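You operate a simulated robot arm through the tools that you are given. There is no shell and no other tool. Be economical: measure what you need, move in short steps, check, and stop when the job is done.

You are at the controls of a simulated two-armed robot. One attempt, no reset.

Task
On the top of the crate table, fold the blue cloth in half and then in half again.

The check looks at the end state, three seconds after you hand in, the way a careful person would. Anything else that was tipped, shoved, dropped, spilled or broken makes it a failure. Flat cloth is picked up by pressing the open fingertips on it (5 to 10 N) and closing them slowly along it; thin cloth reads only 2 to 8 mm in the jaws.

Robot
Two 7-joint arms with two-finger grippers on one trunk, on a base that drives. Base frame: it is fixed to the floor where the robot stands at the start and does not move with it; the origin is under the middle of the robot, x ahead of it, y to its left, z up; the surface under the hand at the start is at about z = 860. Units: mm, rad, N and s.
The left shoulder is at the start at [60, 123, 995], the right one opposite. With the tool pointing down near the work surface each hand reaches from about 360 to 800 mm from the robot's upright axis, wherever it stands, measured 20 degrees to its own side. Places, roughly: top of the crate table [1000, 100, 900]. Payload 1.47 kg a hand.
Tool frame (each hand has its own): the origin (TCP) lies between the finger pads and is the grasp point; the fingertips stand 16 mm ahead of it; z points along the fingers, y is the line along which they close. Largest opening 87 mm; the body of the gripper starts 55 mm behind the TCP.
Orientation is that of the tool frame in the base frame, as [roll, pitch, yaw] about the fixed x, y, z axes, in that order (R = Rz(yaw) Ry(pitch) Rx(roll)). With the fingers straight down and closing along the base's y, the tool's x points along the base's -x, its y along +y and its z along -z.

Tools
- The arms move only by the tool servo_tool. It takes "left_deltas", "right_deltas" or both (then of equal length, played together; a hand with none holds still); each is a list of rows, each a list of 6 numbers: the shift along the tool's x, y, z in units of 20 mm (1.0 is 20 mm), then the turn, a rotation vector about the tool's x, y, z in units of 8 degrees (1.0 is 8 degrees). In form: [[dx, dy, dz, ax, ay, az], ...]. A call has 1 to 20 rows; each row shifts and turns the commanded pose from where the row before left it, along the tool's axes as they then stand. "left_hand" and "right_hand" are, for a hand that has rows, the opening in per cent of the stroke, from 0 (shut) to 100 (fully open), set as the call begins (left out, the last holds). A call with a number of a shift or a turn outside -1 to 1 is refused whole. A row lasts 0.2 s, in which the tool goes at most 50 mm and 0.15 rad; a call with a longer step from one row to the next is refused whole, and so is a gripper value outside its range. A pose out of reach is approached as far as the arm can. The call stops where the force on the tool passes 40 N (or 10 N more than at its start, if that is more) or the arm is blocked; 0.2 s more then pass. The fingers move at their own pace (about 153 mm/s each) and stop on an object; they squeeze with about 27 N. The grip force told is the motor's: it shows also when the fingers shut on nothing. Time passes only in rows, and 0.2 s behind the last, so rows that do not move let the fingers close. It gives the time, the measured TCP pose, the force on the tool (base axes), the opening and the grip force at its end, in the units of the frame above (readings bear some noise), with the torque about the TCP (base axes, N m) and any sound that the robot's microphone picked up.
- Cameras (640 x 400 px; columns grow to the right, rows downward): "scene" is now at [80.5, 5.1, 1542]; the picture's right is [0.07, -1.00, 0.00], its down [-0.82, -0.06, -0.57] and it looks along [0.57, 0.04, -0.82] (base axes); focal length 284 px, centre (320, 200). "left" rides on the left gripper at [73, -12, -90] in its tool frame; the picture's right is [0.16, 0.99, 0.00], its down [-0.72, 0.12, -0.68] and it looks along [-0.67, 0.11, 0.73] (tool axes); focal length 247 px, centre (320, 200). "right" rides on the right gripper at [73, 12, -90] in its tool frame; the picture's right is [-0.16, 0.99, 0.00], its down [-0.72, -0.12, -0.68] and it looks along [-0.67, -0.11, 0.73] (tool axes); focal length 247 px, centre (320, 200). There is no depth. A picture from a camera that has moved, and an enlarged one, comes with that camera's place and axes in the base frame and with its lens.
- capture(camera): a new picture of that camera. The clock stands still meanwhile.
- move_column(by): slides the trunk up (or, below 0, down) by that many mm; the arms and the scene camera ride with it, the base frame stays. It gives what a move gives, with no picture.
- roll_base(legs): drives the robot by 1 to 6 legs, each [ahead, left, turn to the left] in mm, mm and rad, along the robot's own axes; the way and the turn of a leg run together, so that a leg with both is an arc; at most 1500 mm and 3.142 rad a leg. The arms and the cameras ride along, it lands a little off, and it stops where it bumps. It gives what a move gives.
- pan_tilt(pan, tilt): turns the head with the scene camera to pan (to the left, within 2.094 rad either way) and tilt (down, from -0.506 to 1.204), counted from straight ahead of the robot. It gives what a move gives.
- enlarge(camera, box): a new picture of the part [left, top, right, bottom] of that camera's present view, enlarged. The clock stands still meanwhile.
- finish_job(): hands the job in; it is judged then, once.

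Go step by step. Nothing tells you exact positions but the pictures and the camera data: compare them with the known pose of the tool, close in by small moves and look again before you grip or let go. The budget is 120 turns and 100 pictures, counting those below and the enlarged ones. Unless the task says otherwise, let go and move clear before handing in, and close with one line.

The tools are called after ">>>" by a JSON object that holds its "method" and its "body". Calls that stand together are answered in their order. servo_tool: Moves the arms, as the interface text tells. Its arguments: {"type":"object","properties":{"left_deltas":{"type":"array","items":{"type":"array","items":{"type":"number"}}},"left_hand":{"type":"number"},"right_deltas":{"type":"array","items":{"type":"array","items":{"type":"number"}}},"right_hand":{"type":"number"}},"required":[]} The other tools are called the same way: move_column (by) slides the trunk up or down; roll_base (legs) drives the base; pan_tilt (pan, tilt) turns the head that bears the scene camera; capture (camera) takes a picture; enlarge (camera, box) takes an enlarged picture of a part of a camera's view; finish_job () hands the job in.

At the start:

```text
t: 0.0
left_tool_pos: [481.8, 429.1, 1019.6]
left_orientation: [-3.14, 0.001, 3.141]
left_ft_force: [0.8, 1.4, -0.1]
left_moment: [0.02, 0.0, 0.02]
left_finger_gap: 86.9
left_grasp_force: 0.0
right_tool_pos: [536.3, -21.5, 1082.3]
right_orientation: [-3.141, 0.002, 3.141]
right_ft_force: [-0.1, -0.8, -0.2]
right_moment: [0.0, 0.0, -0.01]
right_finger_gap: 87.2
right_grasp_force: 0.0
trunk travel left (down, up): [-150.0, 80.0]
robot x, y, heading: [-2.2, 1.4, -0.003]
head pan, tilt: [0.07, 0.958]
```

scene: 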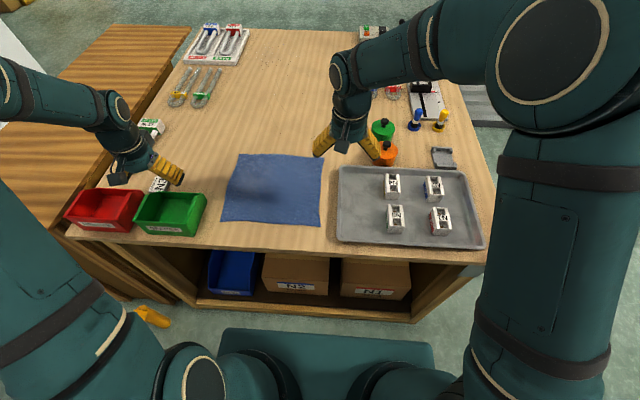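
right: 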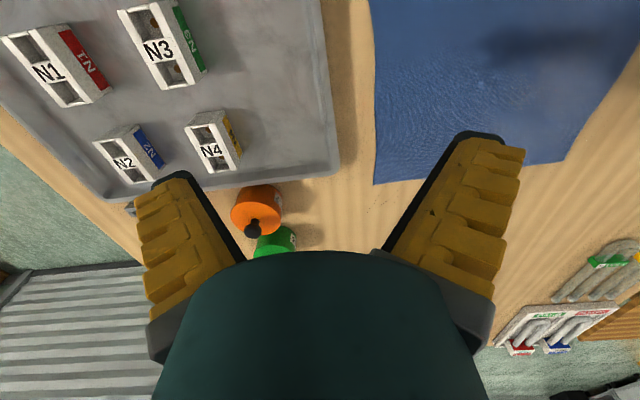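
left: 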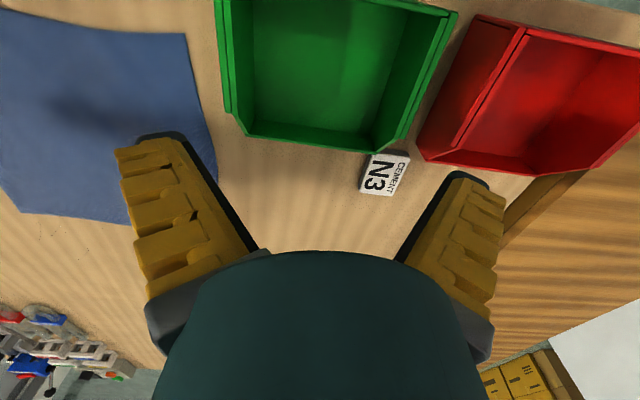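

I see the blue cloth, about 270 mm square, lying flat between the green bin and the tray at roughly x 461–731, y 35–315. I'll enlarge it to refine the corners before moving.

>>> {"method": "enlarge", "body": {"camera": "scene", "box": [190, 130, 350, 250]}}

```text
3.33 times, centred on (270, 190) of scene
camera zoom: at [80.5, 5.1, 1542.0], right [0.07, -1.0, 0.0], down [-0.82, -0.06, -0.57], along [0.57, 0.04, -0.82], focal length 946 px, centre (487, 233)
```

zoom: 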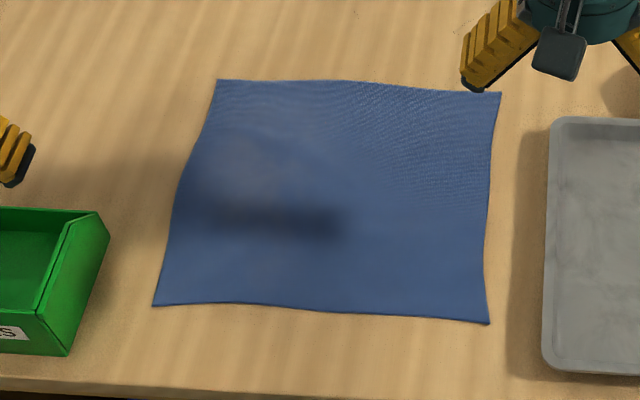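

The corners come out at about (720,318), (722,37), (464,29) and (461,312). I'll bring both hands above the two far corners, with the jaws partly closed.

>>> {"method": "servo_tool", "body": {"left_deltas": [[-0.94, -0.567, 0.25, 0, 0, 0], [-0.94, -0.567, 0.25, 0, 0, 0], [-0.94, -0.567, 0.25, 0, 0, 0], [-0.94, -0.567, 0.25, 0, 0, 0], [-0.94, -0.567, 0.25, 0, 0, 0], [-0.94, -0.567, 0.25, 0, 0, 0], [-0.94, -0.567, 0.25, 0, 0, 0], [-0.94, -0.567, 0.25, 0, 0, 0], [-0.94, -0.567, 0.25, 0, 0, 0], [-0.94, -0.567, 0.25, 0, 0, 0], [-0.94, -0.567, 0.25, 0, 0, 0], [-0.94, -0.567, 0.25, 0, 0, 0], [0, 0, 0, 0, 0, 0]], "right_deltas": [[-0.717, 0.348, 0.508, 0, 0, 0], [-0.717, 0.348, 0.508, 0, 0, 0], [-0.717, 0.348, 0.508, 0, 0, 0], [-0.717, 0.348, 0.508, 0, 0, 0], [-0.717, 0.348, 0.508, 0, 0, 0], [-0.717, 0.348, 0.508, 0, 0, 0], [-0.717, 0.348, 0.508, 0, 0, 0], [-0.717, 0.348, 0.508, 0, 0, 0], [-0.717, 0.348, 0.508, 0, 0, 0], [-0.717, 0.348, 0.508, 0, 0, 0], [-0.717, 0.348, 0.508, 0, 0, 0], [-0.717, 0.348, 0.508, 0, 0, 0], [0, 0, 0, 0, 0, 0]], "left_hand": 35, "right_hand": 35}}

>>> {"method": "capture", "body": {"camera": "left"}}

>>> {"method": "capture", "body": {"camera": "right"}}

>>> {"method": "capture", "body": {"camera": "scene"}}

```text
t: 2.8
left_tool_pos: [707.3, 293.9, 958.7]
left_orientation: [3.141, 0.0, -3.141]
left_ft_force: [-0.1, -0.6, 0.9]
left_moment: [-0.01, -0.01, 0.01]
left_finger_gap: 36.5
left_grasp_force: 4.7
right_tool_pos: [706.7, 63.0, 960.5]
right_orientation: [3.141, 0.0, -3.14]
right_ft_force: [-0.4, -0.2, 0.5]
right_moment: [0.04, 0.0, 0.02]
right_finger_gap: 36.6
right_grasp_force: 4.7
trunk travel left (down, up): [-150.0, 80.0]
robot x, y, heading: [1.9, 0.9, 0.003]
head pan, tilt: [0.07, 0.958]
```

```text
95 pictures are left
camera left: at [634.7, 282.6, 1047.3], right [-0.16, 0.99, 0.0], down [0.72, 0.12, 0.68], along [0.67, 0.11, -0.73], focal length 247 px, centre (320, 200)
```

left: 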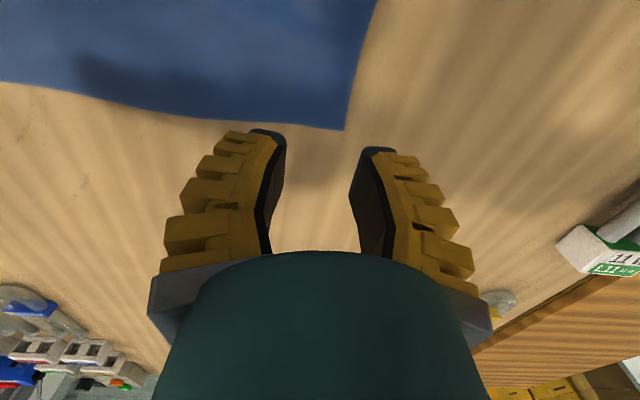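

```text
94 pictures are left
camera right: at [633.9, 75.8, 1048.8], right [0.16, 0.99, 0.0], down [0.72, -0.12, 0.68], along [0.67, -0.11, -0.73], focal length 247 px, centre (320, 200)
```

right: 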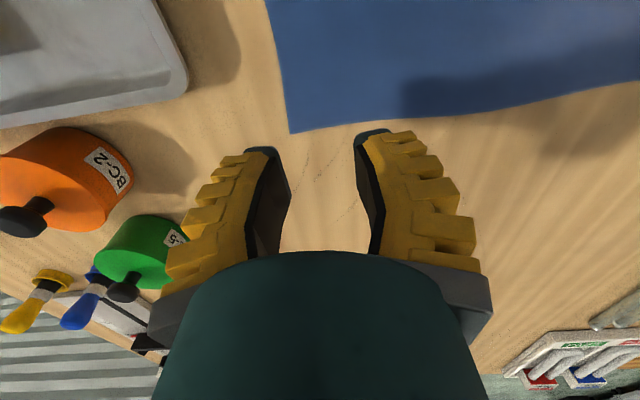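

```text
93 pictures are left
camera scene: at [79.6, 5.0, 1542.2], right [0.07, -1.0, 0.0], down [-0.82, -0.06, -0.58], along [0.57, 0.04, -0.82], focal length 284 px, centre (320, 200)
```

scene: 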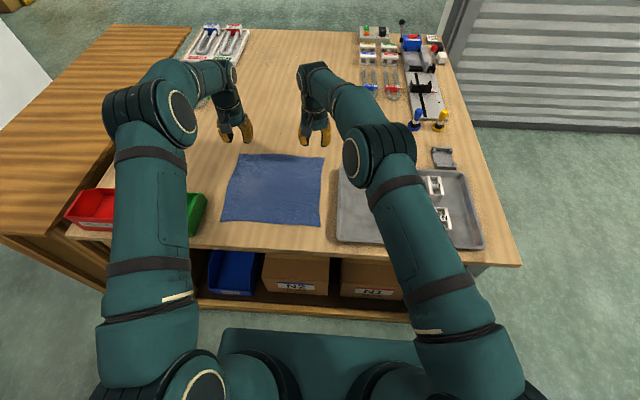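

Both far corners sit just ahead of the fingertips, at about (726,317) and (727,35). I'll shift each hand slightly inward and lower close to the table.

>>> {"method": "servo_tool", "body": {"left_deltas": [[0, -0.15, 0.72, 0, 0, 0], [0, -0.15, 0.72, 0, 0, 0], [0, 0, 0.72, 0, 0, 0], [0, 0, 0.72, 0, 0, 0], [0, 0, 0.72, 0, 0, 0], [0, 0, 0, 0, 0, 0]], "right_deltas": [[0, 0.15, 0.74, 0, 0, 0], [0, 0.15, 0.74, 0, 0, 0], [0, 0, 0.74, 0, 0, 0], [0, 0, 0.74, 0, 0, 0], [0, 0, 0.74, 0, 0, 0], [0, 0, 0, 0, 0, 0]]}}

>>> {"method": "capture", "body": {"camera": "left"}}

>>> {"method": "capture", "body": {"camera": "right"}}

```text
t: 4.2
left_tool_pos: [707.5, 287.7, 886.5]
left_orientation: [-3.141, -0.001, 3.142]
left_ft_force: [-0.3, -0.8, -0.1]
left_moment: [0.03, 0.01, 0.01]
left_finger_gap: 36.4
left_grasp_force: 4.2
right_tool_pos: [706.9, 68.8, 885.9]
right_orientation: [-3.141, -0.001, 3.142]
right_ft_force: [0.0, -0.8, -0.2]
right_moment: [-0.03, 0.02, -0.03]
right_finger_gap: 36.5
right_grasp_force: 4.1
trunk travel left (down, up): [-150.0, 80.0]
robot x, y, heading: [-0.5, -1.0, -0.002]
head pan, tilt: [0.07, 0.958]
```

```text
92 pictures are left
camera left: at [634.6, 276.4, 975.8], right [-0.16, 0.99, 0.0], down [0.72, 0.12, 0.68], along [0.67, 0.11, -0.73], focal length 247 px, centre (320, 200)
```

left: 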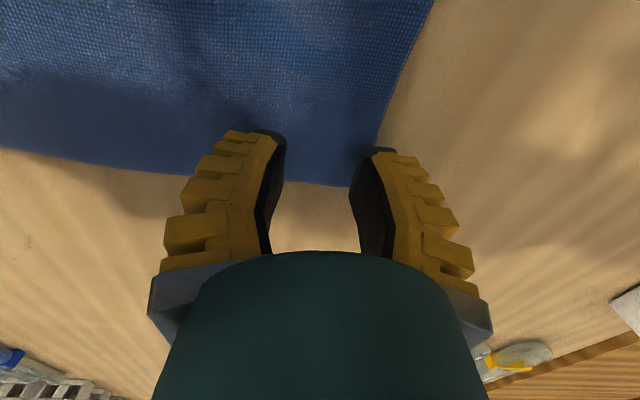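

```text
91 pictures are left
camera right: at [633.8, 81.5, 974.5], right [0.16, 0.99, 0.0], down [0.72, -0.12, 0.68], along [0.67, -0.11, -0.73], focal length 247 px, centre (320, 200)
```

right: 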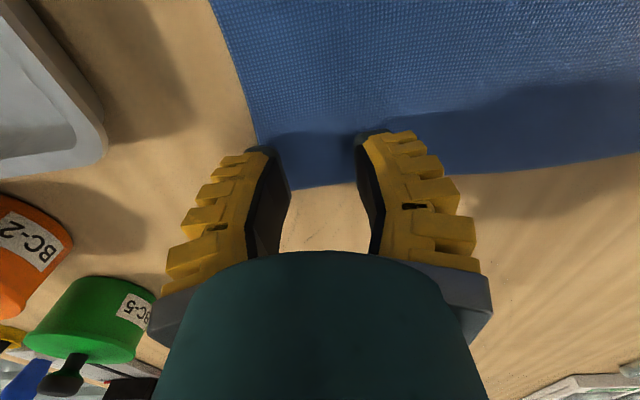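

The tips are about 10 mm above the cloth with the far edge at about x=729, just past the fingers. I'll lower gently until contact.

>>> {"method": "servo_tool", "body": {"left_deltas": [[0, 0, 0.2, 0, 0, 0], [0, 0, 0.2, 0, 0, 0], [0, 0, 0.1, 0, 0, 0], [0, 0, 0, 0, 0, 0]], "right_deltas": [[0, 0, 0.2, 0, 0, 0], [0, 0, 0.2, 0, 0, 0], [0, 0, 0.1, 0, 0, 0], [0, 0, 0, 0, 0, 0]]}}

```text
t: 5.2
left_tool_pos: [707.6, 287.1, 876.7]
left_orientation: [3.141, 0.001, -3.14]
left_ft_force: [0.2, -0.9, 0.6]
left_moment: [0.03, -0.02, -0.02]
left_finger_gap: 36.7
left_grasp_force: 4.5
right_tool_pos: [705.6, 67.6, 878.0]
right_orientation: [-3.141, 0.002, 3.141]
right_ft_force: [-0.3, 0.3, 7.6]
right_moment: [-0.02, -0.06, -0.01]
right_finger_gap: 31.9
right_grasp_force: 7.9
trunk travel left (down, up): [-150.0, 80.0]
robot x, y, heading: [-1.5, -2.6, -0.001]
head pan, tilt: [0.07, 0.958]
```

The right hand presses at 7.6 N while the left is just short of the cloth, so I'll lower only the left.

>>> {"method": "servo_tool", "body": {"left_deltas": [[0, 0, 0.06, 0, 0, 0], [0, 0, 0.05, 0, 0, 0], [0, 0, 0, 0, 0, 0]]}}

```text
t: 6.0
left_tool_pos: [707.2, 289.3, 876.8]
left_orientation: [3.139, 0.001, -3.141]
left_ft_force: [0.5, 0.8, 5.9]
left_moment: [-0.08, 0.0, 0.0]
left_finger_gap: 34.1
left_grasp_force: 3.4
right_tool_pos: [706.4, 68.4, 877.2]
right_orientation: [3.141, 0.002, 3.141]
right_ft_force: [0.1, -0.1, 7.7]
right_moment: [0.04, -0.02, 0.02]
right_finger_gap: 32.7
right_grasp_force: 7.8
trunk travel left (down, up): [-150.0, 80.0]
robot x, y, heading: [-0.9, -1.4, 0.002]
head pan, tilt: [0.07, 0.958]
```

Both hands now press at 6–8 N. I'll close the jaws in stages.

>>> {"method": "servo_tool", "body": {"left_deltas": [[0, 0, 0, 0, 0, 0]], "right_deltas": [[0, 0, 0, 0, 0, 0]], "left_hand": 26, "right_hand": 26}}

>>> {"method": "servo_tool", "body": {"left_deltas": [[0, 0, 0, 0, 0, 0]], "right_deltas": [[0, 0, 0, 0, 0, 0]], "left_hand": 18, "right_hand": 18}}

>>> {"method": "capture", "body": {"camera": "left"}}

>>> {"method": "capture", "body": {"camera": "right"}}

```text
t: 6.4
left_tool_pos: [705.4, 288.1, 876.1]
left_orientation: [3.141, 0.0, 3.141]
left_ft_force: [-0.3, -1.5, 6.7]
left_moment: [-0.16, 0.01, -0.02]
left_finger_gap: 24.5
left_grasp_force: 7.5
right_tool_pos: [705.1, 68.1, 876.7]
right_orientation: [-3.14, 0.001, -3.141]
right_ft_force: [-0.9, 0.2, 6.6]
right_moment: [-0.02, 0.0, 0.02]
right_finger_gap: 26.2
right_grasp_force: 3.3
trunk travel left (down, up): [-150.0, 80.0]
robot x, y, heading: [0.0, -1.1, 0.002]
head pan, tilt: [0.07, 0.958]
```

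```text
t: 6.8
left_tool_pos: [706.4, 287.9, 876.3]
left_orientation: [-3.142, 0.001, 3.141]
left_ft_force: [0.4, 0.7, 6.2]
left_moment: [-0.07, 0.0, 0.0]
left_finger_gap: 19.8
left_grasp_force: 3.5
right_tool_pos: [705.8, 68.9, 877.3]
right_orientation: [-3.141, 0.001, -3.141]
right_ft_force: [0.4, -0.1, 2.4]
right_moment: [-0.01, -0.01, 0.0]
right_finger_gap: 17.5
right_grasp_force: 7.2
trunk travel left (down, up): [-150.0, 80.0]
robot x, y, heading: [1.0, 2.5, 0.0]
head pan, tilt: [0.07, 0.958]
```

```text
90 pictures are left
camera left: at [634.2, 276.5, 964.2], right [-0.16, 0.99, 0.0], down [0.72, 0.12, 0.68], along [0.67, 0.11, -0.73], focal length 247 px, centre (320, 200)
```

left: 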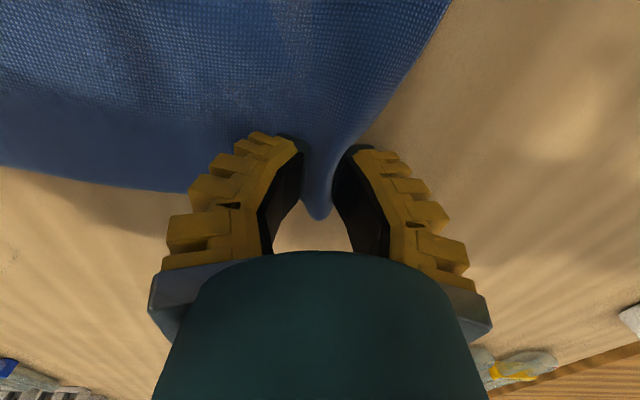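

```text
89 pictures are left
camera right: at [633.8, 81.2, 964.9], right [0.16, 0.99, 0.0], down [0.72, -0.12, 0.68], along [0.67, -0.11, -0.73], focal length 247 px, centre (320, 200)
```

right: 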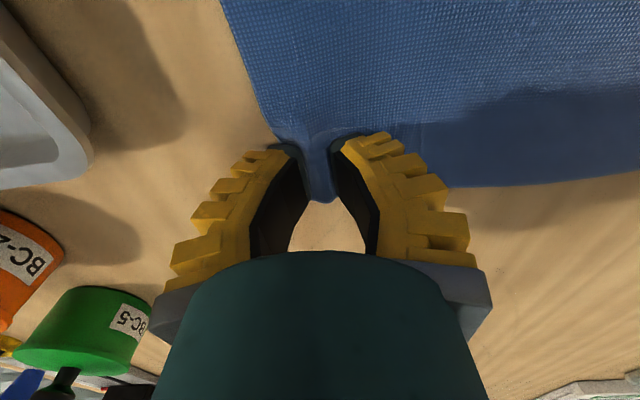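

A ridge of cloth is rising between the fingers of both hands. I'll press the right down slightly and finish closing.

>>> {"method": "servo_tool", "body": {"left_deltas": [[0, 0, 0, 0, 0, 0]], "right_deltas": [[0, 0, 0.05, 0, 0, 0]], "left_hand": 10, "right_hand": 10}}

>>> {"method": "servo_tool", "body": {"left_deltas": [[0, 0, 0, 0, 0, 0], [0, 0, 0, 0, 0, 0]], "right_deltas": [[0, 0, 0, 0, 0, 0], [0, 0, 0, 0, 0, 0]], "left_hand": 0, "right_hand": 0}}

```text
t: 7.2
left_tool_pos: [707.3, 288.4, 875.1]
left_orientation: [3.141, 0.0, -3.141]
left_ft_force: [1.1, -1.0, 1.2]
left_moment: [0.0, -0.01, 0.01]
left_finger_gap: 10.8
left_grasp_force: 7.1
right_tool_pos: [706.5, 68.4, 874.8]
right_orientation: [3.142, 0.003, 3.14]
right_ft_force: [0.3, 0.8, 5.5]
right_moment: [-0.05, 0.0, 0.0]
right_finger_gap: 12.6
right_grasp_force: 3.9
trunk travel left (down, up): [-150.0, 80.0]
robot x, y, heading: [-1.9, -1.6, 0.003]
head pan, tilt: [0.07, 0.958]
```

```text
t: 7.8
left_tool_pos: [706.0, 289.2, 876.3]
left_orientation: [3.139, -0.001, -3.141]
left_ft_force: [-0.3, 0.0, 2.4]
left_moment: [0.0, -0.01, 0.05]
left_finger_gap: 0.2
left_grasp_force: 27.9
right_tool_pos: [707.5, 68.7, 875.4]
right_orientation: [-3.14, 0.002, -3.142]
right_ft_force: [-0.3, -0.2, 8.1]
right_moment: [0.03, -0.03, -0.02]
right_finger_gap: 0.0
right_grasp_force: 27.5
trunk travel left (down, up): [-150.0, 80.0]
robot x, y, heading: [-1.0, -1.6, -0.002]
head pan, tilt: [0.07, 0.958]
```

Both gaps read about 0, which suggests the jaws shut on nothing. I'll look.

>>> {"method": "capture", "body": {"camera": "left"}}

>>> {"method": "capture", "body": {"camera": "right"}}

```text
88 pictures are left
camera left: at [634.3, 276.3, 964.3], right [-0.16, 0.99, 0.0], down [0.72, 0.12, 0.68], along [0.67, 0.11, -0.73], focal length 247 px, centre (320, 200)
```

left: 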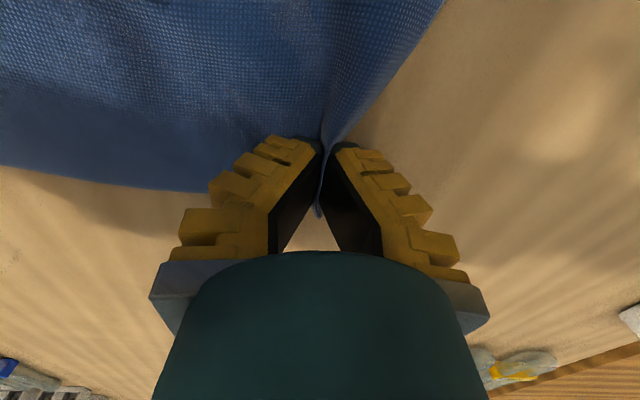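

```text
87 pictures are left
camera right: at [633.8, 81.0, 964.2], right [0.16, 0.99, 0.0], down [0.72, -0.12, 0.68], along [0.67, -0.11, -0.73], focal length 247 px, centre (320, 200)
```

right: 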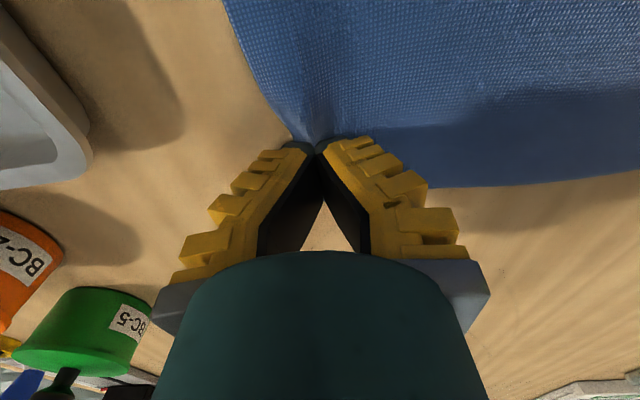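

The left may hold a thin ridge and the right probably lost it. I'll do a small test lift.

>>> {"method": "servo_tool", "body": {"left_deltas": [[0, 0, -0.5, 0, 0, 0], [0, 0, -0.5, 0, 0, 0], [0, 0, 0, 0, 0, 0]], "right_deltas": [[0, 0, -0.5, 0, 0, 0], [0, 0, -0.5, 0, 0, 0], [0, 0, 0, 0, 0, 0]]}}

>>> {"method": "capture", "body": {"camera": "left"}}

>>> {"method": "capture", "body": {"camera": "right"}}

```text
t: 8.6
left_tool_pos: [708.1, 288.7, 894.7]
left_orientation: [-3.141, 0.001, -3.14]
left_ft_force: [0.7, -0.7, 0.2]
left_moment: [0.0, 0.02, 0.0]
left_finger_gap: 0.2
left_grasp_force: 25.0
right_tool_pos: [706.3, 68.0, 894.2]
right_orientation: [-3.141, 0.0, 3.141]
right_ft_force: [-0.8, 1.1, 0.3]
right_moment: [-0.02, -0.01, -0.01]
right_finger_gap: 0.0
right_grasp_force: 27.2
trunk travel left (down, up): [-150.0, 80.0]
robot x, y, heading: [1.8, -1.8, 0.003]
head pan, tilt: [0.07, 0.958]
```

```text
86 pictures are left
camera left: at [634.8, 276.5, 983.8], right [-0.16, 0.99, 0.0], down [0.72, 0.12, 0.68], along [0.67, 0.11, -0.73], focal length 247 px, centre (320, 200)
```

left: 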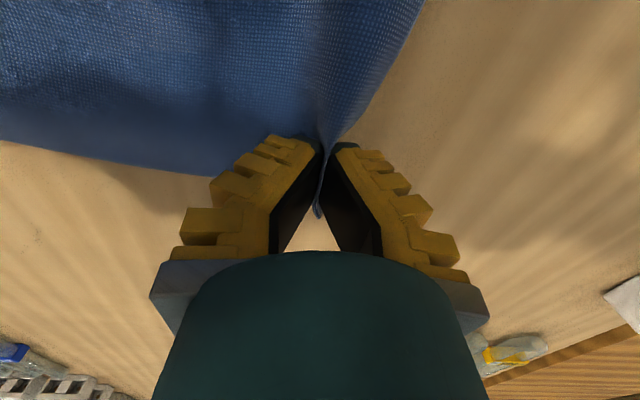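

```text
85 pictures are left
camera right: at [634.2, 81.4, 983.2], right [0.16, 0.99, 0.0], down [0.72, -0.12, 0.68], along [0.67, -0.11, -0.73], focal length 247 px, centre (320, 200)
```

right: 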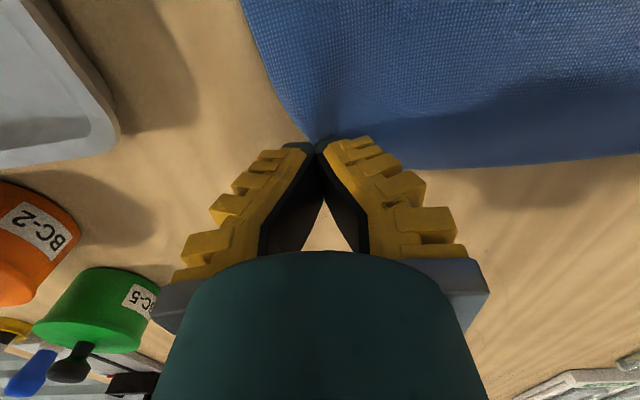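

The left clearly lifts the cloth. I'll check the right from the scene camera.

>>> {"method": "enlarge", "body": {"camera": "scene", "box": [200, 110, 360, 230]}}

```text
3.33 times, centred on (280, 170) of scene
camera zoom: at [80.6, 5.1, 1542.0], right [0.07, -1.0, 0.0], down [-0.82, -0.06, -0.57], along [0.57, 0.04, -0.82], focal length 946 px, centre (453, 300)
```

zoom: 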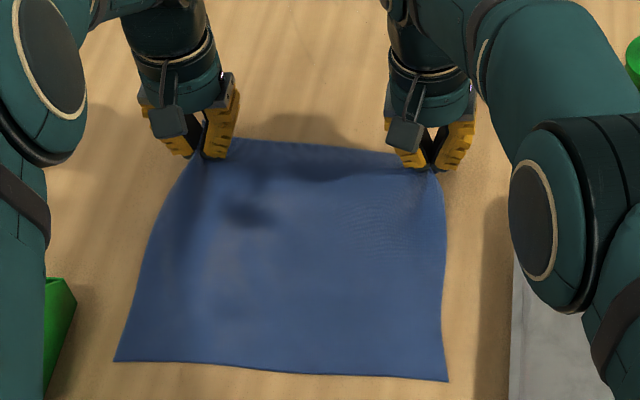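

The far edge looks raised at both hands. I'll lift another 40 mm to be sure.

>>> {"method": "servo_tool", "body": {"left_deltas": [[0.2, 0, -0.5, 0, 0, 0], [0.2, 0, -0.5, 0, 0, 0], [0.2, 0, -0.5, 0, 0, 0], [0.2, 0, -0.5, 0, 0, 0], [0, 0, 0, 0, 0, 0]], "right_deltas": [[0.2, 0, -0.5, 0, 0, 0], [0.2, 0, -0.5, 0, 0, 0], [0.2, 0, -0.5, 0, 0, 0], [0.2, 0, -0.5, 0, 0, 0], [0, 0, 0, 0, 0, 0]]}}

>>> {"method": "enlarge", "body": {"camera": "scene", "box": [200, 110, 360, 230]}}

>>> {"method": "capture", "body": {"camera": "right"}}

```text
t: 9.8
left_tool_pos: [692.7, 287.3, 935.2]
left_orientation: [-3.141, 0.0, -3.141]
left_ft_force: [-0.8, 0.8, -0.1]
left_moment: [-0.01, 0.01, -0.02]
left_finger_gap: 0.1
left_grasp_force: 24.7
right_tool_pos: [691.7, 67.3, 935.0]
right_orientation: [3.14, 0.0, -3.141]
right_ft_force: [0.2, 0.1, -1.4]
right_moment: [0.05, -0.01, -0.03]
right_finger_gap: 0.0
right_grasp_force: 27.4
trunk travel left (down, up): [-150.0, 80.0]
robot x, y, heading: [1.0, 0.3, 0.0]
head pan, tilt: [0.07, 0.958]
```

```text
3.33 times, centred on (280, 170) of scene
camera zoom: at [80.8, 5.1, 1542.0], right [0.07, -1.0, 0.0], down [-0.82, -0.06, -0.57], along [0.57, 0.04, -0.82], focal length 946 px, centre (453, 300)
```

zoom: 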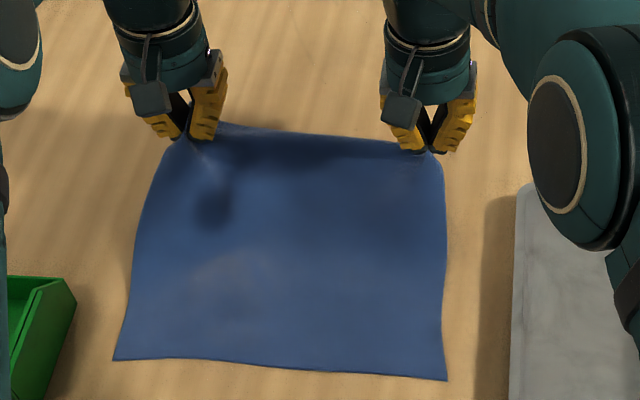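

```text
82 pictures are left
camera right: at [618.7, 81.0, 1023.6], right [0.16, 0.99, 0.0], down [0.72, -0.12, 0.68], along [0.67, -0.11, -0.73], focal length 247 px, centre (320, 200)
```

right: 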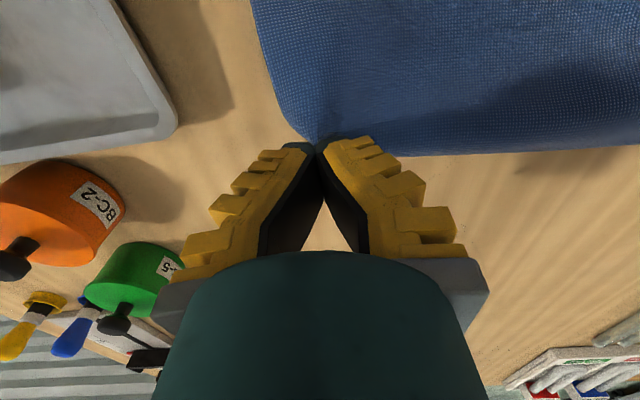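

Both far corners are held. I'll carry them along an arc towards the robot, tilting the fingers so the edge turns over instead of curling back.

>>> {"method": "servo_tool", "body": {"left_deltas": [[0.77, 0, -0.72, 0, -0.834, 0], [0.78, 0, -0.68, 0, -0.834, 0], [0.775, 0, -0.66, 0, -0.834, 0], [0.81, 0, -0.615, 0, -0.834, 0], [0.805, 0, -0.61, 0, -0.834, 0], [0.845, 0, -0.565, 0, -0.834, 0], [0, 0, 0, 0, 0, 0]], "right_deltas": [[0.77, 0, -0.72, 0, -0.834, 0], [0.78, 0, -0.68, 0, -0.834, 0], [0.775, 0, -0.66, 0, -0.834, 0], [0.81, 0, -0.615, 0, -0.834, 0], [0.805, 0, -0.61, 0, -0.834, 0], [0.845, 0, -0.565, 0, -0.834, 0], [0, 0, 0, 0, 0, 0]]}}

>>> {"method": "capture", "body": {"camera": "scene"}}

```text
t: 11.4
left_tool_pos: [581.9, 287.7, 980.9]
left_orientation: [3.14, 0.7, 3.14]
left_ft_force: [0.4, -0.1, -1.1]
left_moment: [-0.01, 0.02, 0.03]
left_finger_gap: 0.0
left_grasp_force: 28.0
right_tool_pos: [581.2, 66.3, 980.1]
right_orientation: [3.141, 0.699, 3.139]
right_ft_force: [-0.6, -0.1, 0.4]
right_moment: [0.01, 0.0, -0.01]
right_finger_gap: 0.0
right_grasp_force: 26.8
trunk travel left (down, up): [-150.0, 80.0]
robot x, y, heading: [0.8, 1.3, 0.004]
head pan, tilt: [0.07, 0.958]
```

```text
81 pictures are left
camera scene: at [81.6, 4.3, 1542.0], right [0.07, -1.0, 0.0], down [-0.82, -0.06, -0.57], along [0.57, 0.04, -0.82], focal length 284 px, centre (320, 200)
```

scene: 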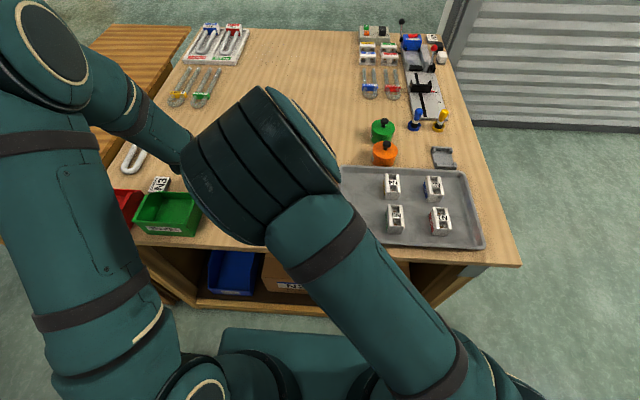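

The tilt of 40° was reached, but the arms block the scene view, so I'll use the hand cameras.

>>> {"method": "capture", "body": {"camera": "left"}}

>>> {"method": "capture", "body": {"camera": "right"}}

```text
80 pictures are left
camera left: at [469.0, 275.6, 1000.5], right [-0.12, 0.99, -0.1], down [0.12, 0.12, 0.99], along [0.99, 0.11, -0.13], focal length 247 px, centre (320, 200)
```

left: 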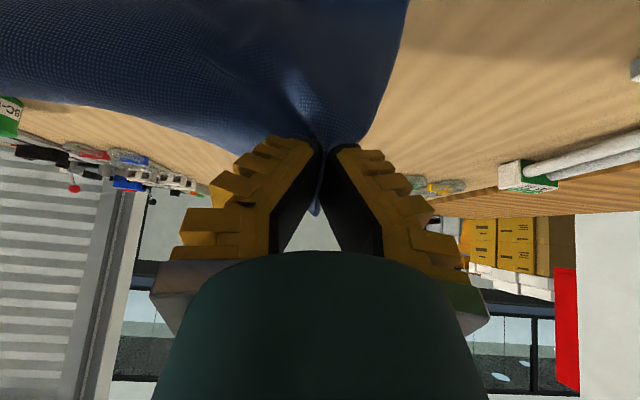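

```text
79 pictures are left
camera right: at [467.8, 80.4, 1000.4], right [0.12, 0.99, 0.1], down [0.12, -0.12, 0.99], along [0.99, -0.11, -0.13], focal length 247 px, centre (320, 200)
```

right: 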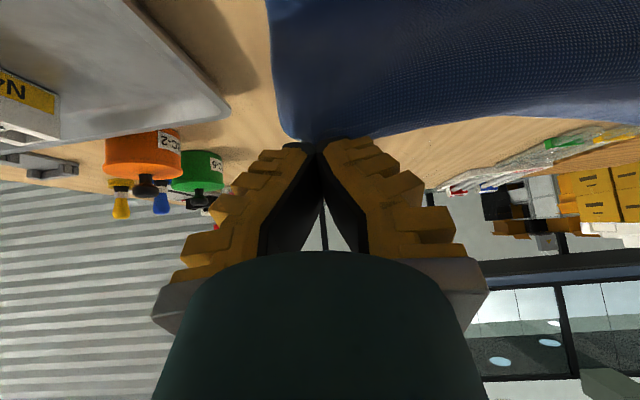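

The cloth is held, but the pinched flap is about 40 mm deep and would curl back once released. I'll reverse the arc, lay the cloth flat again, and re-pinch nearer the very edge.

>>> {"method": "servo_tool", "body": {"left_deltas": [[0, 0, 0, 0, 0.834, 0], [-0.845, 0, 0.565, 0, 0.834, 0], [-0.805, 0, 0.61, 0, 0.834, 0], [-0.81, 0, 0.615, 0, 0.834, 0], [-0.775, 0, 0.66, 0, 0.834, 0], [-0.78, 0, 0.68, 0, 0.834, 0], [-0.77, 0, 0.72, 0, 0, 0], [-0.2, 0, 0.5, 0, 0, 0], [-0.2, 0, 0.5, 0, 0, 0], [-0.2, 0, 0.5, 0, 0, 0], [-0.2, 0, 0.5, 0, 0, 0], [-0.1, 0, 0.4, 0, 0, 0], [-0.1, 0, 0.3, 0, 0, 0], [0, 0, 0, 0, 0, 0]], "right_deltas": [[0, 0, 0, 0, 0.834, 0], [-0.845, 0, 0.565, 0, 0.834, 0], [-0.805, 0, 0.61, 0, 0.834, 0], [-0.81, 0, 0.615, 0, 0.834, 0], [-0.775, 0, 0.66, 0, 0.834, 0], [-0.78, 0, 0.68, 0, 0.834, 0], [-0.77, 0, 0.72, 0, 0, 0], [-0.2, 0, 0.5, 0, 0, 0], [-0.2, 0, 0.5, 0, 0, 0], [-0.2, 0, 0.5, 0, 0, 0], [-0.2, 0, 0.5, 0, 0, 0], [-0.1, 0, 0.4, 0, 0, 0], [-0.1, 0, 0.3, 0, 0, 0], [0, 0, 0, 0, 0, 0]]}}

>>> {"method": "enlarge", "body": {"camera": "scene", "box": [200, 110, 360, 230]}}

```text
t: 14.4
left_tool_pos: [710.4, 288.4, 880.7]
left_orientation: [3.141, 0.001, -3.141]
left_ft_force: [8.2, -3.1, 0.1]
left_moment: [-0.09, -0.07, 0.02]
left_finger_gap: 0.0
left_grasp_force: 25.8
right_tool_pos: [711.8, 68.2, 881.2]
right_orientation: [3.141, -0.001, 3.14]
right_ft_force: [-0.8, 0.4, -4.8]
right_moment: [0.01, -0.08, -0.06]
right_finger_gap: 0.0
right_grasp_force: 26.7
trunk travel left (down, up): [-150.0, 80.0]
robot x, y, heading: [-1.3, 1.8, -0.002]
head pan, tilt: [0.07, 0.958]
```

```text
3.33 times, centred on (280, 170) of scene
camera zoom: at [80.3, 5.1, 1542.1], right [0.07, -1.0, 0.0], down [-0.82, -0.06, -0.57], along [0.57, 0.04, -0.82], focal length 946 px, centre (453, 300)
```

zoom: 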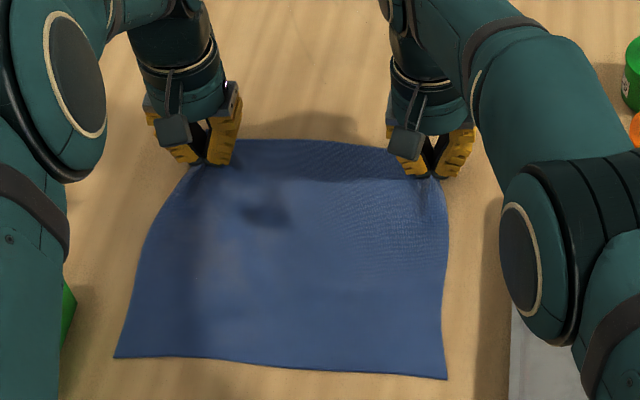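

The cloth is back where it was. I'll open the jaws, raise a little and look at the edge.

>>> {"method": "servo_tool", "body": {"left_deltas": [[0, 0, 0, 0, 0, 0], [0, 0, 0, 0, 0, 0], [0, 0, -0.5, 0, 0, 0], [0, 0, -0.5, 0, 0, 0], [0, 0, -0.5, 0, 0, 0], [0, 0, 0, 0, 0, 0]], "right_deltas": [[0, 0, 0, 0, 0, 0], [0, 0, 0, 0, 0, 0], [0, 0, -0.5, 0, 0, 0], [0, 0, -0.5, 0, 0, 0], [0, 0, -0.5, 0, 0, 0], [0, 0, 0, 0, 0, 0]], "left_hand": 40, "right_hand": 40}}

>>> {"method": "capture", "body": {"camera": "left"}}

>>> {"method": "capture", "body": {"camera": "right"}}

```text
t: 15.8
left_tool_pos: [711.7, 288.8, 911.9]
left_orientation: [3.14, 0.0, -3.14]
left_ft_force: [0.4, -0.6, 0.0]
left_moment: [0.01, 0.01, -0.01]
left_finger_gap: 40.8
left_grasp_force: 4.6
right_tool_pos: [711.2, 68.9, 911.3]
right_orientation: [3.141, 0.0, 3.141]
right_ft_force: [-1.0, 0.3, -0.3]
right_moment: [0.01, 0.01, -0.03]
right_finger_gap: 40.5
right_grasp_force: 4.0
trunk travel left (down, up): [-150.0, 80.0]
robot x, y, heading: [-0.7, -3.9, 0.004]
head pan, tilt: [0.07, 0.958]
```

```text
77 pictures are left
camera left: at [639.3, 276.3, 1000.1], right [-0.16, 0.99, 0.0], down [0.72, 0.12, 0.68], along [0.67, 0.11, -0.73], focal length 247 px, centre (320, 200)
```

left: 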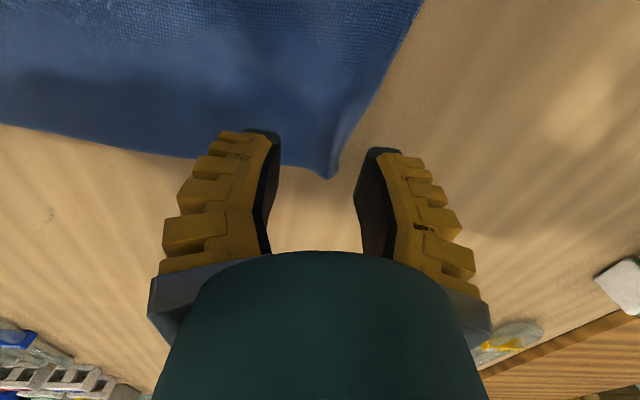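

```text
76 pictures are left
camera right: at [638.7, 81.3, 999.6], right [0.16, 0.99, 0.0], down [0.72, -0.12, 0.68], along [0.67, -0.11, -0.73], focal length 247 px, centre (320, 200)
```

right: 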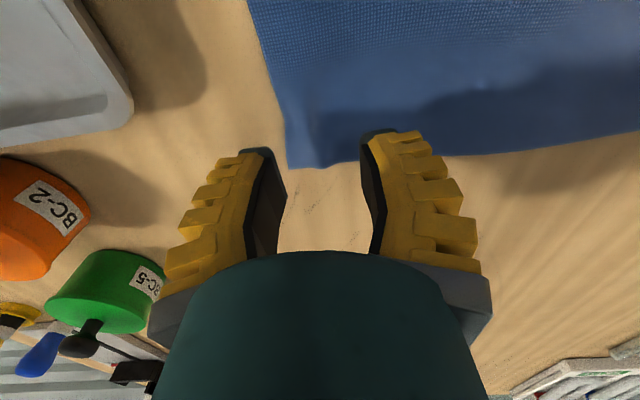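

The right corner is flat, and the left has a small upright crease between the fingers. I'll shift both hands about 28 mm further out so only about 10 mm of edge is under the fingers, then lower.

>>> {"method": "servo_tool", "body": {"left_deltas": [[-0.75, 0.25, 0, 0, 0, 0], [-0.75, 0.25, 0, 0, 0, 0], [0, 0, 0.5, 0, 0, 0], [0, 0, 0.5, 0, 0, 0], [0, 0, 0.5, 0, 0, 0], [0, 0, 0, 0, 0, 0]], "right_deltas": [[-0.675, 0, 0, 0, 0, 0], [-0.675, 0, 0, 0, 0, 0], [0, 0, 0.5, 0, 0, 0], [0, 0, 0.5, 0, 0, 0], [0, 0, 0.5, 0, 0, 0], [0, 0, 0, 0, 0, 0]]}}

>>> {"method": "capture", "body": {"camera": "left"}}

>>> {"method": "capture", "body": {"camera": "right"}}

```text
t: 17.2
left_tool_pos: [740.2, 298.7, 881.7]
left_orientation: [-3.14, 0.0, -3.141]
left_ft_force: [0.3, 0.1, -0.4]
left_moment: [0.0, 0.03, -0.02]
left_finger_gap: 40.6
left_grasp_force: 4.1
right_tool_pos: [711.2, 67.4, 882.0]
right_orientation: [3.14, 0.001, 3.141]
right_ft_force: [-0.5, -0.6, 0.7]
right_moment: [0.0, -0.03, -0.01]
right_finger_gap: 40.5
right_grasp_force: 5.0
right hand out of reach, approached as far as the arm can: row 1, 2, 5
trunk travel left (down, up): [-150.0, 80.0]
robot x, y, heading: [-2.3, 2.8, -0.001]
head pan, tilt: [0.07, 0.958]
```

```text
75 pictures are left
camera left: at [669.1, 286.6, 970.2], right [-0.16, 0.99, 0.0], down [0.72, 0.12, 0.68], along [0.67, 0.11, -0.73], focal length 247 px, centre (320, 200)
```

left: 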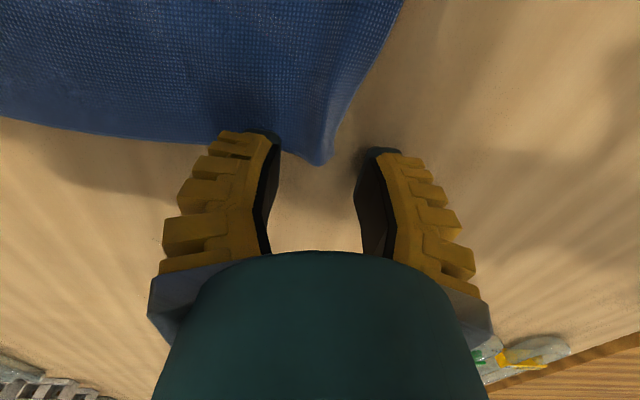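

```text
74 pictures are left
camera right: at [639.5, 79.8, 970.3], right [0.16, 0.99, 0.0], down [0.72, -0.12, 0.68], along [0.67, -0.11, -0.73], focal length 247 px, centre (320, 200)
```

right: 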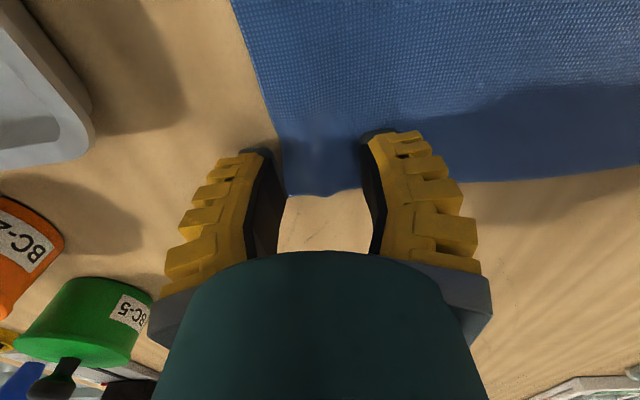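

The right arm ran out of reach, so I'll raise both hands, drive about 40 mm ahead and reposition.

>>> {"method": "servo_tool", "body": {"left_deltas": [[0, 0, -0.75, 0, 0, 0], [0, 0, -0.75, 0, 0, 0], [0, 0, 0, 0, 0, 0]], "right_deltas": [[0, 0, -0.75, 0, 0, 0], [0, 0, -0.75, 0, 0, 0], [0, 0, 0, 0, 0, 0]]}}

>>> {"method": "roll_base", "body": {"legs": [[40, 0, 0]]}}

```text
t: 18.0
left_tool_pos: [741.5, 299.5, 910.7]
left_orientation: [-3.141, 0.001, 3.141]
left_ft_force: [0.5, 0.6, -0.3]
left_moment: [0.02, 0.05, 0.02]
left_finger_gap: 40.8
left_grasp_force: 4.8
right_tool_pos: [713.9, 68.1, 912.9]
right_orientation: [-3.141, -0.002, -3.141]
right_ft_force: [-0.6, -0.3, 0.0]
right_moment: [-0.03, -0.01, 0.01]
right_finger_gap: 40.7
right_grasp_force: 4.5
trunk travel left (down, up): [-150.0, 80.0]
robot x, y, heading: [-0.5, 1.8, 0.004]
head pan, tilt: [0.07, 0.958]
```

```text
t: 18.9
left_tool_pos: [783.1, 298.0, 909.6]
left_orientation: [-3.141, -0.001, -3.14]
left_ft_force: [0.7, 0.9, 0.5]
left_moment: [0.03, 0.06, 0.03]
left_finger_gap: 40.8
left_grasp_force: 4.1
right_tool_pos: [755.4, 68.1, 910.1]
right_orientation: [3.142, -0.003, -3.141]
right_ft_force: [0.1, -0.3, -1.2]
right_moment: [-0.03, 0.04, -0.01]
right_finger_gap: 40.6
right_grasp_force: 4.2
trunk travel left (down, up): [-150.0, 80.0]
robot x, y, heading: [36.3, 0.3, -0.002]
head pan, tilt: [0.07, 0.958]
```

The base moved about 41 mm ahead. I'll bring the hands back over the edge (left x=742, right x=741) and lower.

>>> {"method": "servo_tool", "body": {"left_deltas": [[1.0, 0, 0, 0, 0, 0], [1.0, 0, 0, 0, 0, 0], [0, 0, 0.7, 0, 0, 0], [0, 0, 0.7, 0, 0, 0], [0, 0, 0, 0, 0, 0]], "right_deltas": [[0.4, 0, 0, 0, 0, 0], [0.3, 0, 0, 0, 0, 0], [0, 0, 0.7, 0, 0, 0], [0, 0, 0.7, 0, 0, 0], [0, 0, 0, 0, 0, 0]]}}

>>> {"method": "capture", "body": {"camera": "left"}}

>>> {"method": "capture", "body": {"camera": "right"}}

```text
t: 20.1
left_tool_pos: [741.2, 298.0, 882.9]
left_orientation: [3.14, -0.001, -3.141]
left_ft_force: [0.7, 1.1, 1.1]
left_moment: [0.03, 0.03, 0.01]
left_finger_gap: 40.7
left_grasp_force: 4.2
right_tool_pos: [753.9, 68.3, 884.3]
right_orientation: [-3.141, 0.0, 3.141]
right_ft_force: [-0.1, 0.0, -0.7]
right_moment: [0.01, -0.04, 0.02]
right_finger_gap: 40.9
right_grasp_force: 4.0
right hand out of reach, approached as far as the arm can: row 1, 2
trunk travel left (down, up): [-150.0, 80.0]
robot x, y, heading: [38.7, -0.1, 0.0]
head pan, tilt: [0.07, 0.958]
```

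```text
73 pictures are left
camera left: at [668.5, 286.6, 971.6], right [-0.16, 0.99, 0.0], down [0.72, 0.12, 0.68], along [0.67, 0.11, -0.73], focal length 247 px, centre (320, 200)
```

left: 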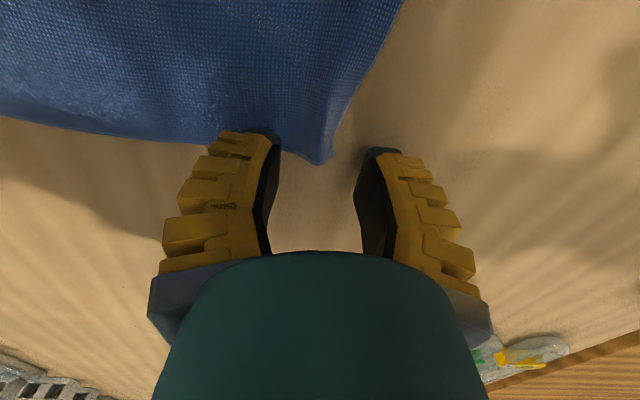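

```text
72 pictures are left
camera right: at [681.0, 80.7, 972.5], right [0.16, 0.99, 0.0], down [0.72, -0.12, 0.68], along [0.67, -0.11, -0.73], focal length 247 px, centre (320, 200)
```

right: 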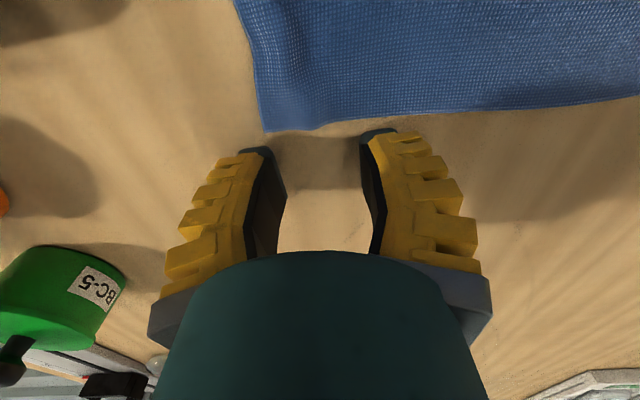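

The right hand's command was still beyond its reach limit, so I'll pull it back in.

>>> {"method": "servo_tool", "body": {"right_deltas": [[0.6, 0, 0, 0, 0, 0], [0.6, 0, 0, 0, 0, 0], [0, 0, 0, 0, 0, 0]]}}

```text
t: 20.9
left_tool_pos: [741.0, 298.7, 883.5]
left_orientation: [3.14, 0.002, 3.142]
left_ft_force: [0.8, -0.8, -0.1]
left_moment: [0.02, 0.0, -0.01]
left_finger_gap: 40.6
left_grasp_force: 4.6
right_tool_pos: [748.0, 75.1, 880.4]
right_orientation: [3.141, 0.0, -3.139]
right_ft_force: [0.5, -0.7, -0.8]
right_moment: [0.03, 0.0, -0.04]
right_finger_gap: 40.6
right_grasp_force: 4.5
right hand out of reach, approached as far as the arm can: row 1, 2
trunk travel left (down, up): [-150.0, 80.0]
robot x, y, heading: [42.6, -1.8, 0.002]
head pan, tilt: [0.07, 0.958]
```

It is still drifting along its reach limit, so I'll nudge it further in.

>>> {"method": "servo_tool", "body": {"right_deltas": [[0.5, 0, 0, 0, 0, 0], [0, 0, 0, 0, 0, 0]]}}

```text
t: 21.5
left_tool_pos: [741.3, 299.0, 882.3]
left_orientation: [3.141, -0.002, 3.14]
left_ft_force: [-0.3, -0.5, 0.4]
left_moment: [0.0, 0.01, -0.02]
left_finger_gap: 40.7
left_grasp_force: 4.3
right_tool_pos: [746.6, 77.9, 879.0]
right_orientation: [-3.141, -0.004, 3.141]
right_ft_force: [-0.6, 0.4, 0.5]
right_moment: [-0.03, 0.01, -0.01]
right_finger_gap: 40.6
right_grasp_force: 4.5
right hand out of reach, approached as far as the arm can: row 1
trunk travel left (down, up): [-150.0, 80.0]
robot x, y, heading: [43.6, -1.6, -0.003]
head pan, tilt: [0.07, 0.958]
```

>>> {"method": "servo_tool", "body": {"right_deltas": [[0.4, -0.2, 0, 0, 0, 0], [0, 0, 0, 0, 0, 0]]}}

```text
t: 22.1
left_tool_pos: [742.1, 299.2, 883.2]
left_orientation: [-3.142, 0.0, 3.142]
left_ft_force: [0.2, 0.2, 0.9]
left_moment: [0.01, 0.03, 0.04]
left_finger_gap: 40.7
left_grasp_force: 3.9
right_tool_pos: [746.4, 78.4, 881.2]
right_orientation: [-3.141, -0.002, -3.141]
right_ft_force: [-0.2, 0.5, 0.5]
right_moment: [-0.03, 0.01, 0.01]
right_finger_gap: 40.6
right_grasp_force: 4.2
right hand out of reach, approached as far as the arm can: row 1
trunk travel left (down, up): [-150.0, 80.0]
robot x, y, heading: [40.1, 1.1, 0.003]
head pan, tilt: [0.07, 0.958]
```

>>> {"method": "servo_tool", "body": {"right_deltas": [[0.8, 0, 0, 0, 0, 0], [0, 0, 0, 0, 0, 0]]}}

```text
t: 22.7
left_tool_pos: [740.5, 298.7, 882.0]
left_orientation: [-3.14, -0.002, -3.141]
left_ft_force: [-0.3, -0.1, -0.6]
left_moment: [0.01, 0.0, 0.01]
left_finger_gap: 40.6
left_grasp_force: 4.0
right_tool_pos: [743.5, 80.6, 879.2]
right_orientation: [-3.141, -0.003, 3.141]
right_ft_force: [0.2, 0.3, -0.1]
right_moment: [0.02, -0.01, 0.0]
right_finger_gap: 40.8
right_grasp_force: 4.1
right hand out of reach, approached as far as the arm can: row 1
trunk travel left (down, up): [-150.0, 80.0]
robot x, y, heading: [39.3, -2.7, -0.005]
head pan, tilt: [0.07, 0.958]
```

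The right arm is awkward at this distance. I'll raise the hands, drive another 40 mm ahead, and pull both hands back accordingly.

>>> {"method": "servo_tool", "body": {"left_deltas": [[0, 0, -0.75, 0, 0, 0], [0, 0, -0.75, 0, 0, 0], [0, 0, 0, 0, 0, 0]], "right_deltas": [[0.5, 0, -0.75, 0, 0, 0], [0.5, 0, -0.75, 0, 0, 0], [0, 0, 0, 0, 0, 0]]}}

>>> {"method": "roll_base", "body": {"legs": [[45, 0, 0]]}}

>>> {"method": "servo_tool", "body": {"left_deltas": [[1.0, 0, 0, 0, 0, 0], [1.0, 0, 0, 0, 0, 0], [0.2, 0, 0, 0, 0, 0], [0, 0, 0, 0, 0, 0]], "right_deltas": [[0.6, 0, 0, 0, 0, 0], [0.6, 0, 0, 0, 0, 0], [0, 0, 0, 0, 0, 0], [0, 0, 0, 0, 0, 0]]}}

```text
t: 23.5
left_tool_pos: [741.5, 299.5, 912.9]
left_orientation: [3.141, -0.002, 3.141]
left_ft_force: [-0.1, -0.4, -0.6]
left_moment: [0.03, -0.01, -0.02]
left_finger_gap: 40.7
left_grasp_force: 4.3
right_tool_pos: [744.3, 88.9, 908.2]
right_orientation: [3.141, -0.004, 3.141]
right_ft_force: [0.2, 0.3, -0.1]
right_moment: [-0.02, 0.0, 0.0]
right_finger_gap: 40.6
right_grasp_force: 4.7
right hand out of reach, approached as far as the arm can: row 1, 2
trunk travel left (down, up): [-150.0, 80.0]
robot x, y, heading: [40.6, -2.1, 0.0]
head pan, tilt: [0.07, 0.958]
```

```text
t: 24.4
left_tool_pos: [786.6, 298.3, 911.2]
left_orientation: [3.141, -0.002, 3.141]
left_ft_force: [0.8, -0.8, -0.4]
left_moment: [0.01, 0.02, -0.02]
left_finger_gap: 40.5
left_grasp_force: 4.4
right_tool_pos: [791.3, 88.9, 905.7]
right_orientation: [-3.14, -0.004, 3.14]
right_ft_force: [0.1, -0.8, -0.6]
right_moment: [-0.01, 0.01, 0.02]
right_finger_gap: 40.8
right_grasp_force: 4.1
trunk travel left (down, up): [-150.0, 80.0]
robot x, y, heading: [86.2, -3.0, 0.003]
head pan, tilt: [0.07, 0.958]
```

```text
t: 25.4
left_tool_pos: [742.1, 300.4, 912.5]
left_orientation: [-3.141, -0.001, 3.14]
left_ft_force: [0.5, -0.8, 1.0]
left_moment: [0.03, 0.03, 0.01]
left_finger_gap: 41.0
left_grasp_force: 3.9
right_tool_pos: [785.1, 97.4, 906.4]
right_orientation: [-3.14, -0.003, 3.141]
right_ft_force: [-0.1, -0.7, 0.1]
right_moment: [0.01, 0.0, -0.01]
right_finger_gap: 40.7
right_grasp_force: 4.3
right hand out of reach, approached as far as the arm can: row 1, 2
trunk travel left (down, up): [-150.0, 80.0]
robot x, y, heading: [80.3, -1.5, -0.002]
head pan, tilt: [0.07, 0.958]
```

The right arm seems stuck near full stretch. I'll try pulling it up and outward to its own side.

>>> {"method": "servo_tool", "body": {"right_deltas": [[0.5, -0.8, -0.8, 0, 0, 0], [0.5, -0.8, -0.8, 0, 0, 0], [0.8, -0.5, -0.8, 0, 0, 0], [0, 0, 0, 0, 0, 0]]}}

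>>> {"method": "capture", "body": {"camera": "scene"}}

```text
t: 26.4
left_tool_pos: [742.2, 299.0, 912.5]
left_orientation: [3.141, 0.0, 3.141]
left_ft_force: [-0.3, -0.6, 0.0]
left_moment: [0.0, 0.0, 0.02]
left_finger_gap: 40.6
left_grasp_force: 4.3
right_tool_pos: [797.1, 75.7, 953.3]
right_orientation: [-3.139, -0.007, 3.141]
right_ft_force: [0.3, -0.4, -0.4]
right_moment: [0.02, 0.02, 0.03]
right_finger_gap: 40.7
right_grasp_force: 4.3
right hand out of reach, approached as far as the arm can: row 1, 2, 3
trunk travel left (down, up): [-150.0, 80.0]
robot x, y, heading: [83.0, -1.3, -0.001]
head pan, tilt: [0.07, 0.958]
```

```text
71 pictures are left
camera scene: at [164.7, 5.1, 1542.0], right [0.07, -1.0, 0.0], down [-0.82, -0.06, -0.57], along [0.57, 0.04, -0.82], focal length 284 px, centre (320, 200)
```

scene: 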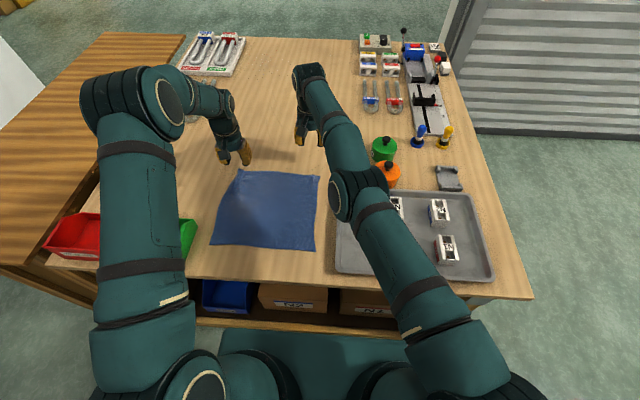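

The right arm is almost straight, i.e. singular. I'll give a longer run of inward and outward-right rows to let the elbow bend.

>>> {"method": "servo_tool", "body": {"right_deltas": [[1, -0.3, -0.5, 0, 0, 0], [1, -0.3, -0.5, 0, 0, 0], [1, -0.3, -0.3, 0, 0, 0], [1, -0.3, 0, 0, 0, 0], [1, 0, 0, 0, 0, 0], [0, 0, 0, 0, 0, 0], [0, 0, 0, 0, 0, 0]]}}

```text
t: 28.0
left_tool_pos: [742.2, 298.0, 912.6]
left_orientation: [3.141, 0.0, 3.141]
left_ft_force: [0.1, -0.1, 0.5]
left_moment: [0.0, 0.0, -0.02]
left_finger_gap: 40.6
left_grasp_force: 4.5
right_tool_pos: [792.2, 83.4, 976.2]
right_orientation: [-3.14, -0.003, -3.142]
right_ft_force: [-0.1, 0.3, 0.0]
right_moment: [0.01, 0.0, 0.03]
right_finger_gap: 40.7
right_grasp_force: 4.0
right hand out of reach, approached as far as the arm can: row 1, 2, 3, 4, 5
trunk travel left (down, up): [-150.0, 80.0]
robot x, y, heading: [82.7, 1.7, -0.004]
head pan, tilt: [0.07, 0.958]
```

>>> {"method": "servo_tool", "body": {"right_deltas": [[0, 0, 0, 0, -1, 0], [0, 0, 0, 0, -1, 0], [0, 0, 0, 0, -1, 0], [1, -0.5, 0, 0, 0, 0], [1, -0.5, 0, 0, 0, 0], [0, 0, 0, 0, 0, 0]]}}

```text
t: 29.4
left_tool_pos: [742.5, 299.0, 912.4]
left_orientation: [3.14, 0.002, 3.14]
left_ft_force: [0.3, 0.8, 0.8]
left_moment: [0.0, 0.02, -0.01]
left_finger_gap: 40.7
left_grasp_force: 4.5
right_tool_pos: [861.6, 109.3, 970.6]
right_orientation: [-3.138, 0.416, -3.141]
right_ft_force: [-0.2, -0.3, -0.8]
right_moment: [-0.02, 0.01, -0.03]
right_finger_gap: 40.6
right_grasp_force: 4.5
right hand out of reach, approached as far as the arm can: row 1, 2, 3, 4, 5
trunk travel left (down, up): [-150.0, 80.0]
robot x, y, heading: [82.7, -1.6, 0.002]
head pan, tilt: [0.07, 0.958]
```

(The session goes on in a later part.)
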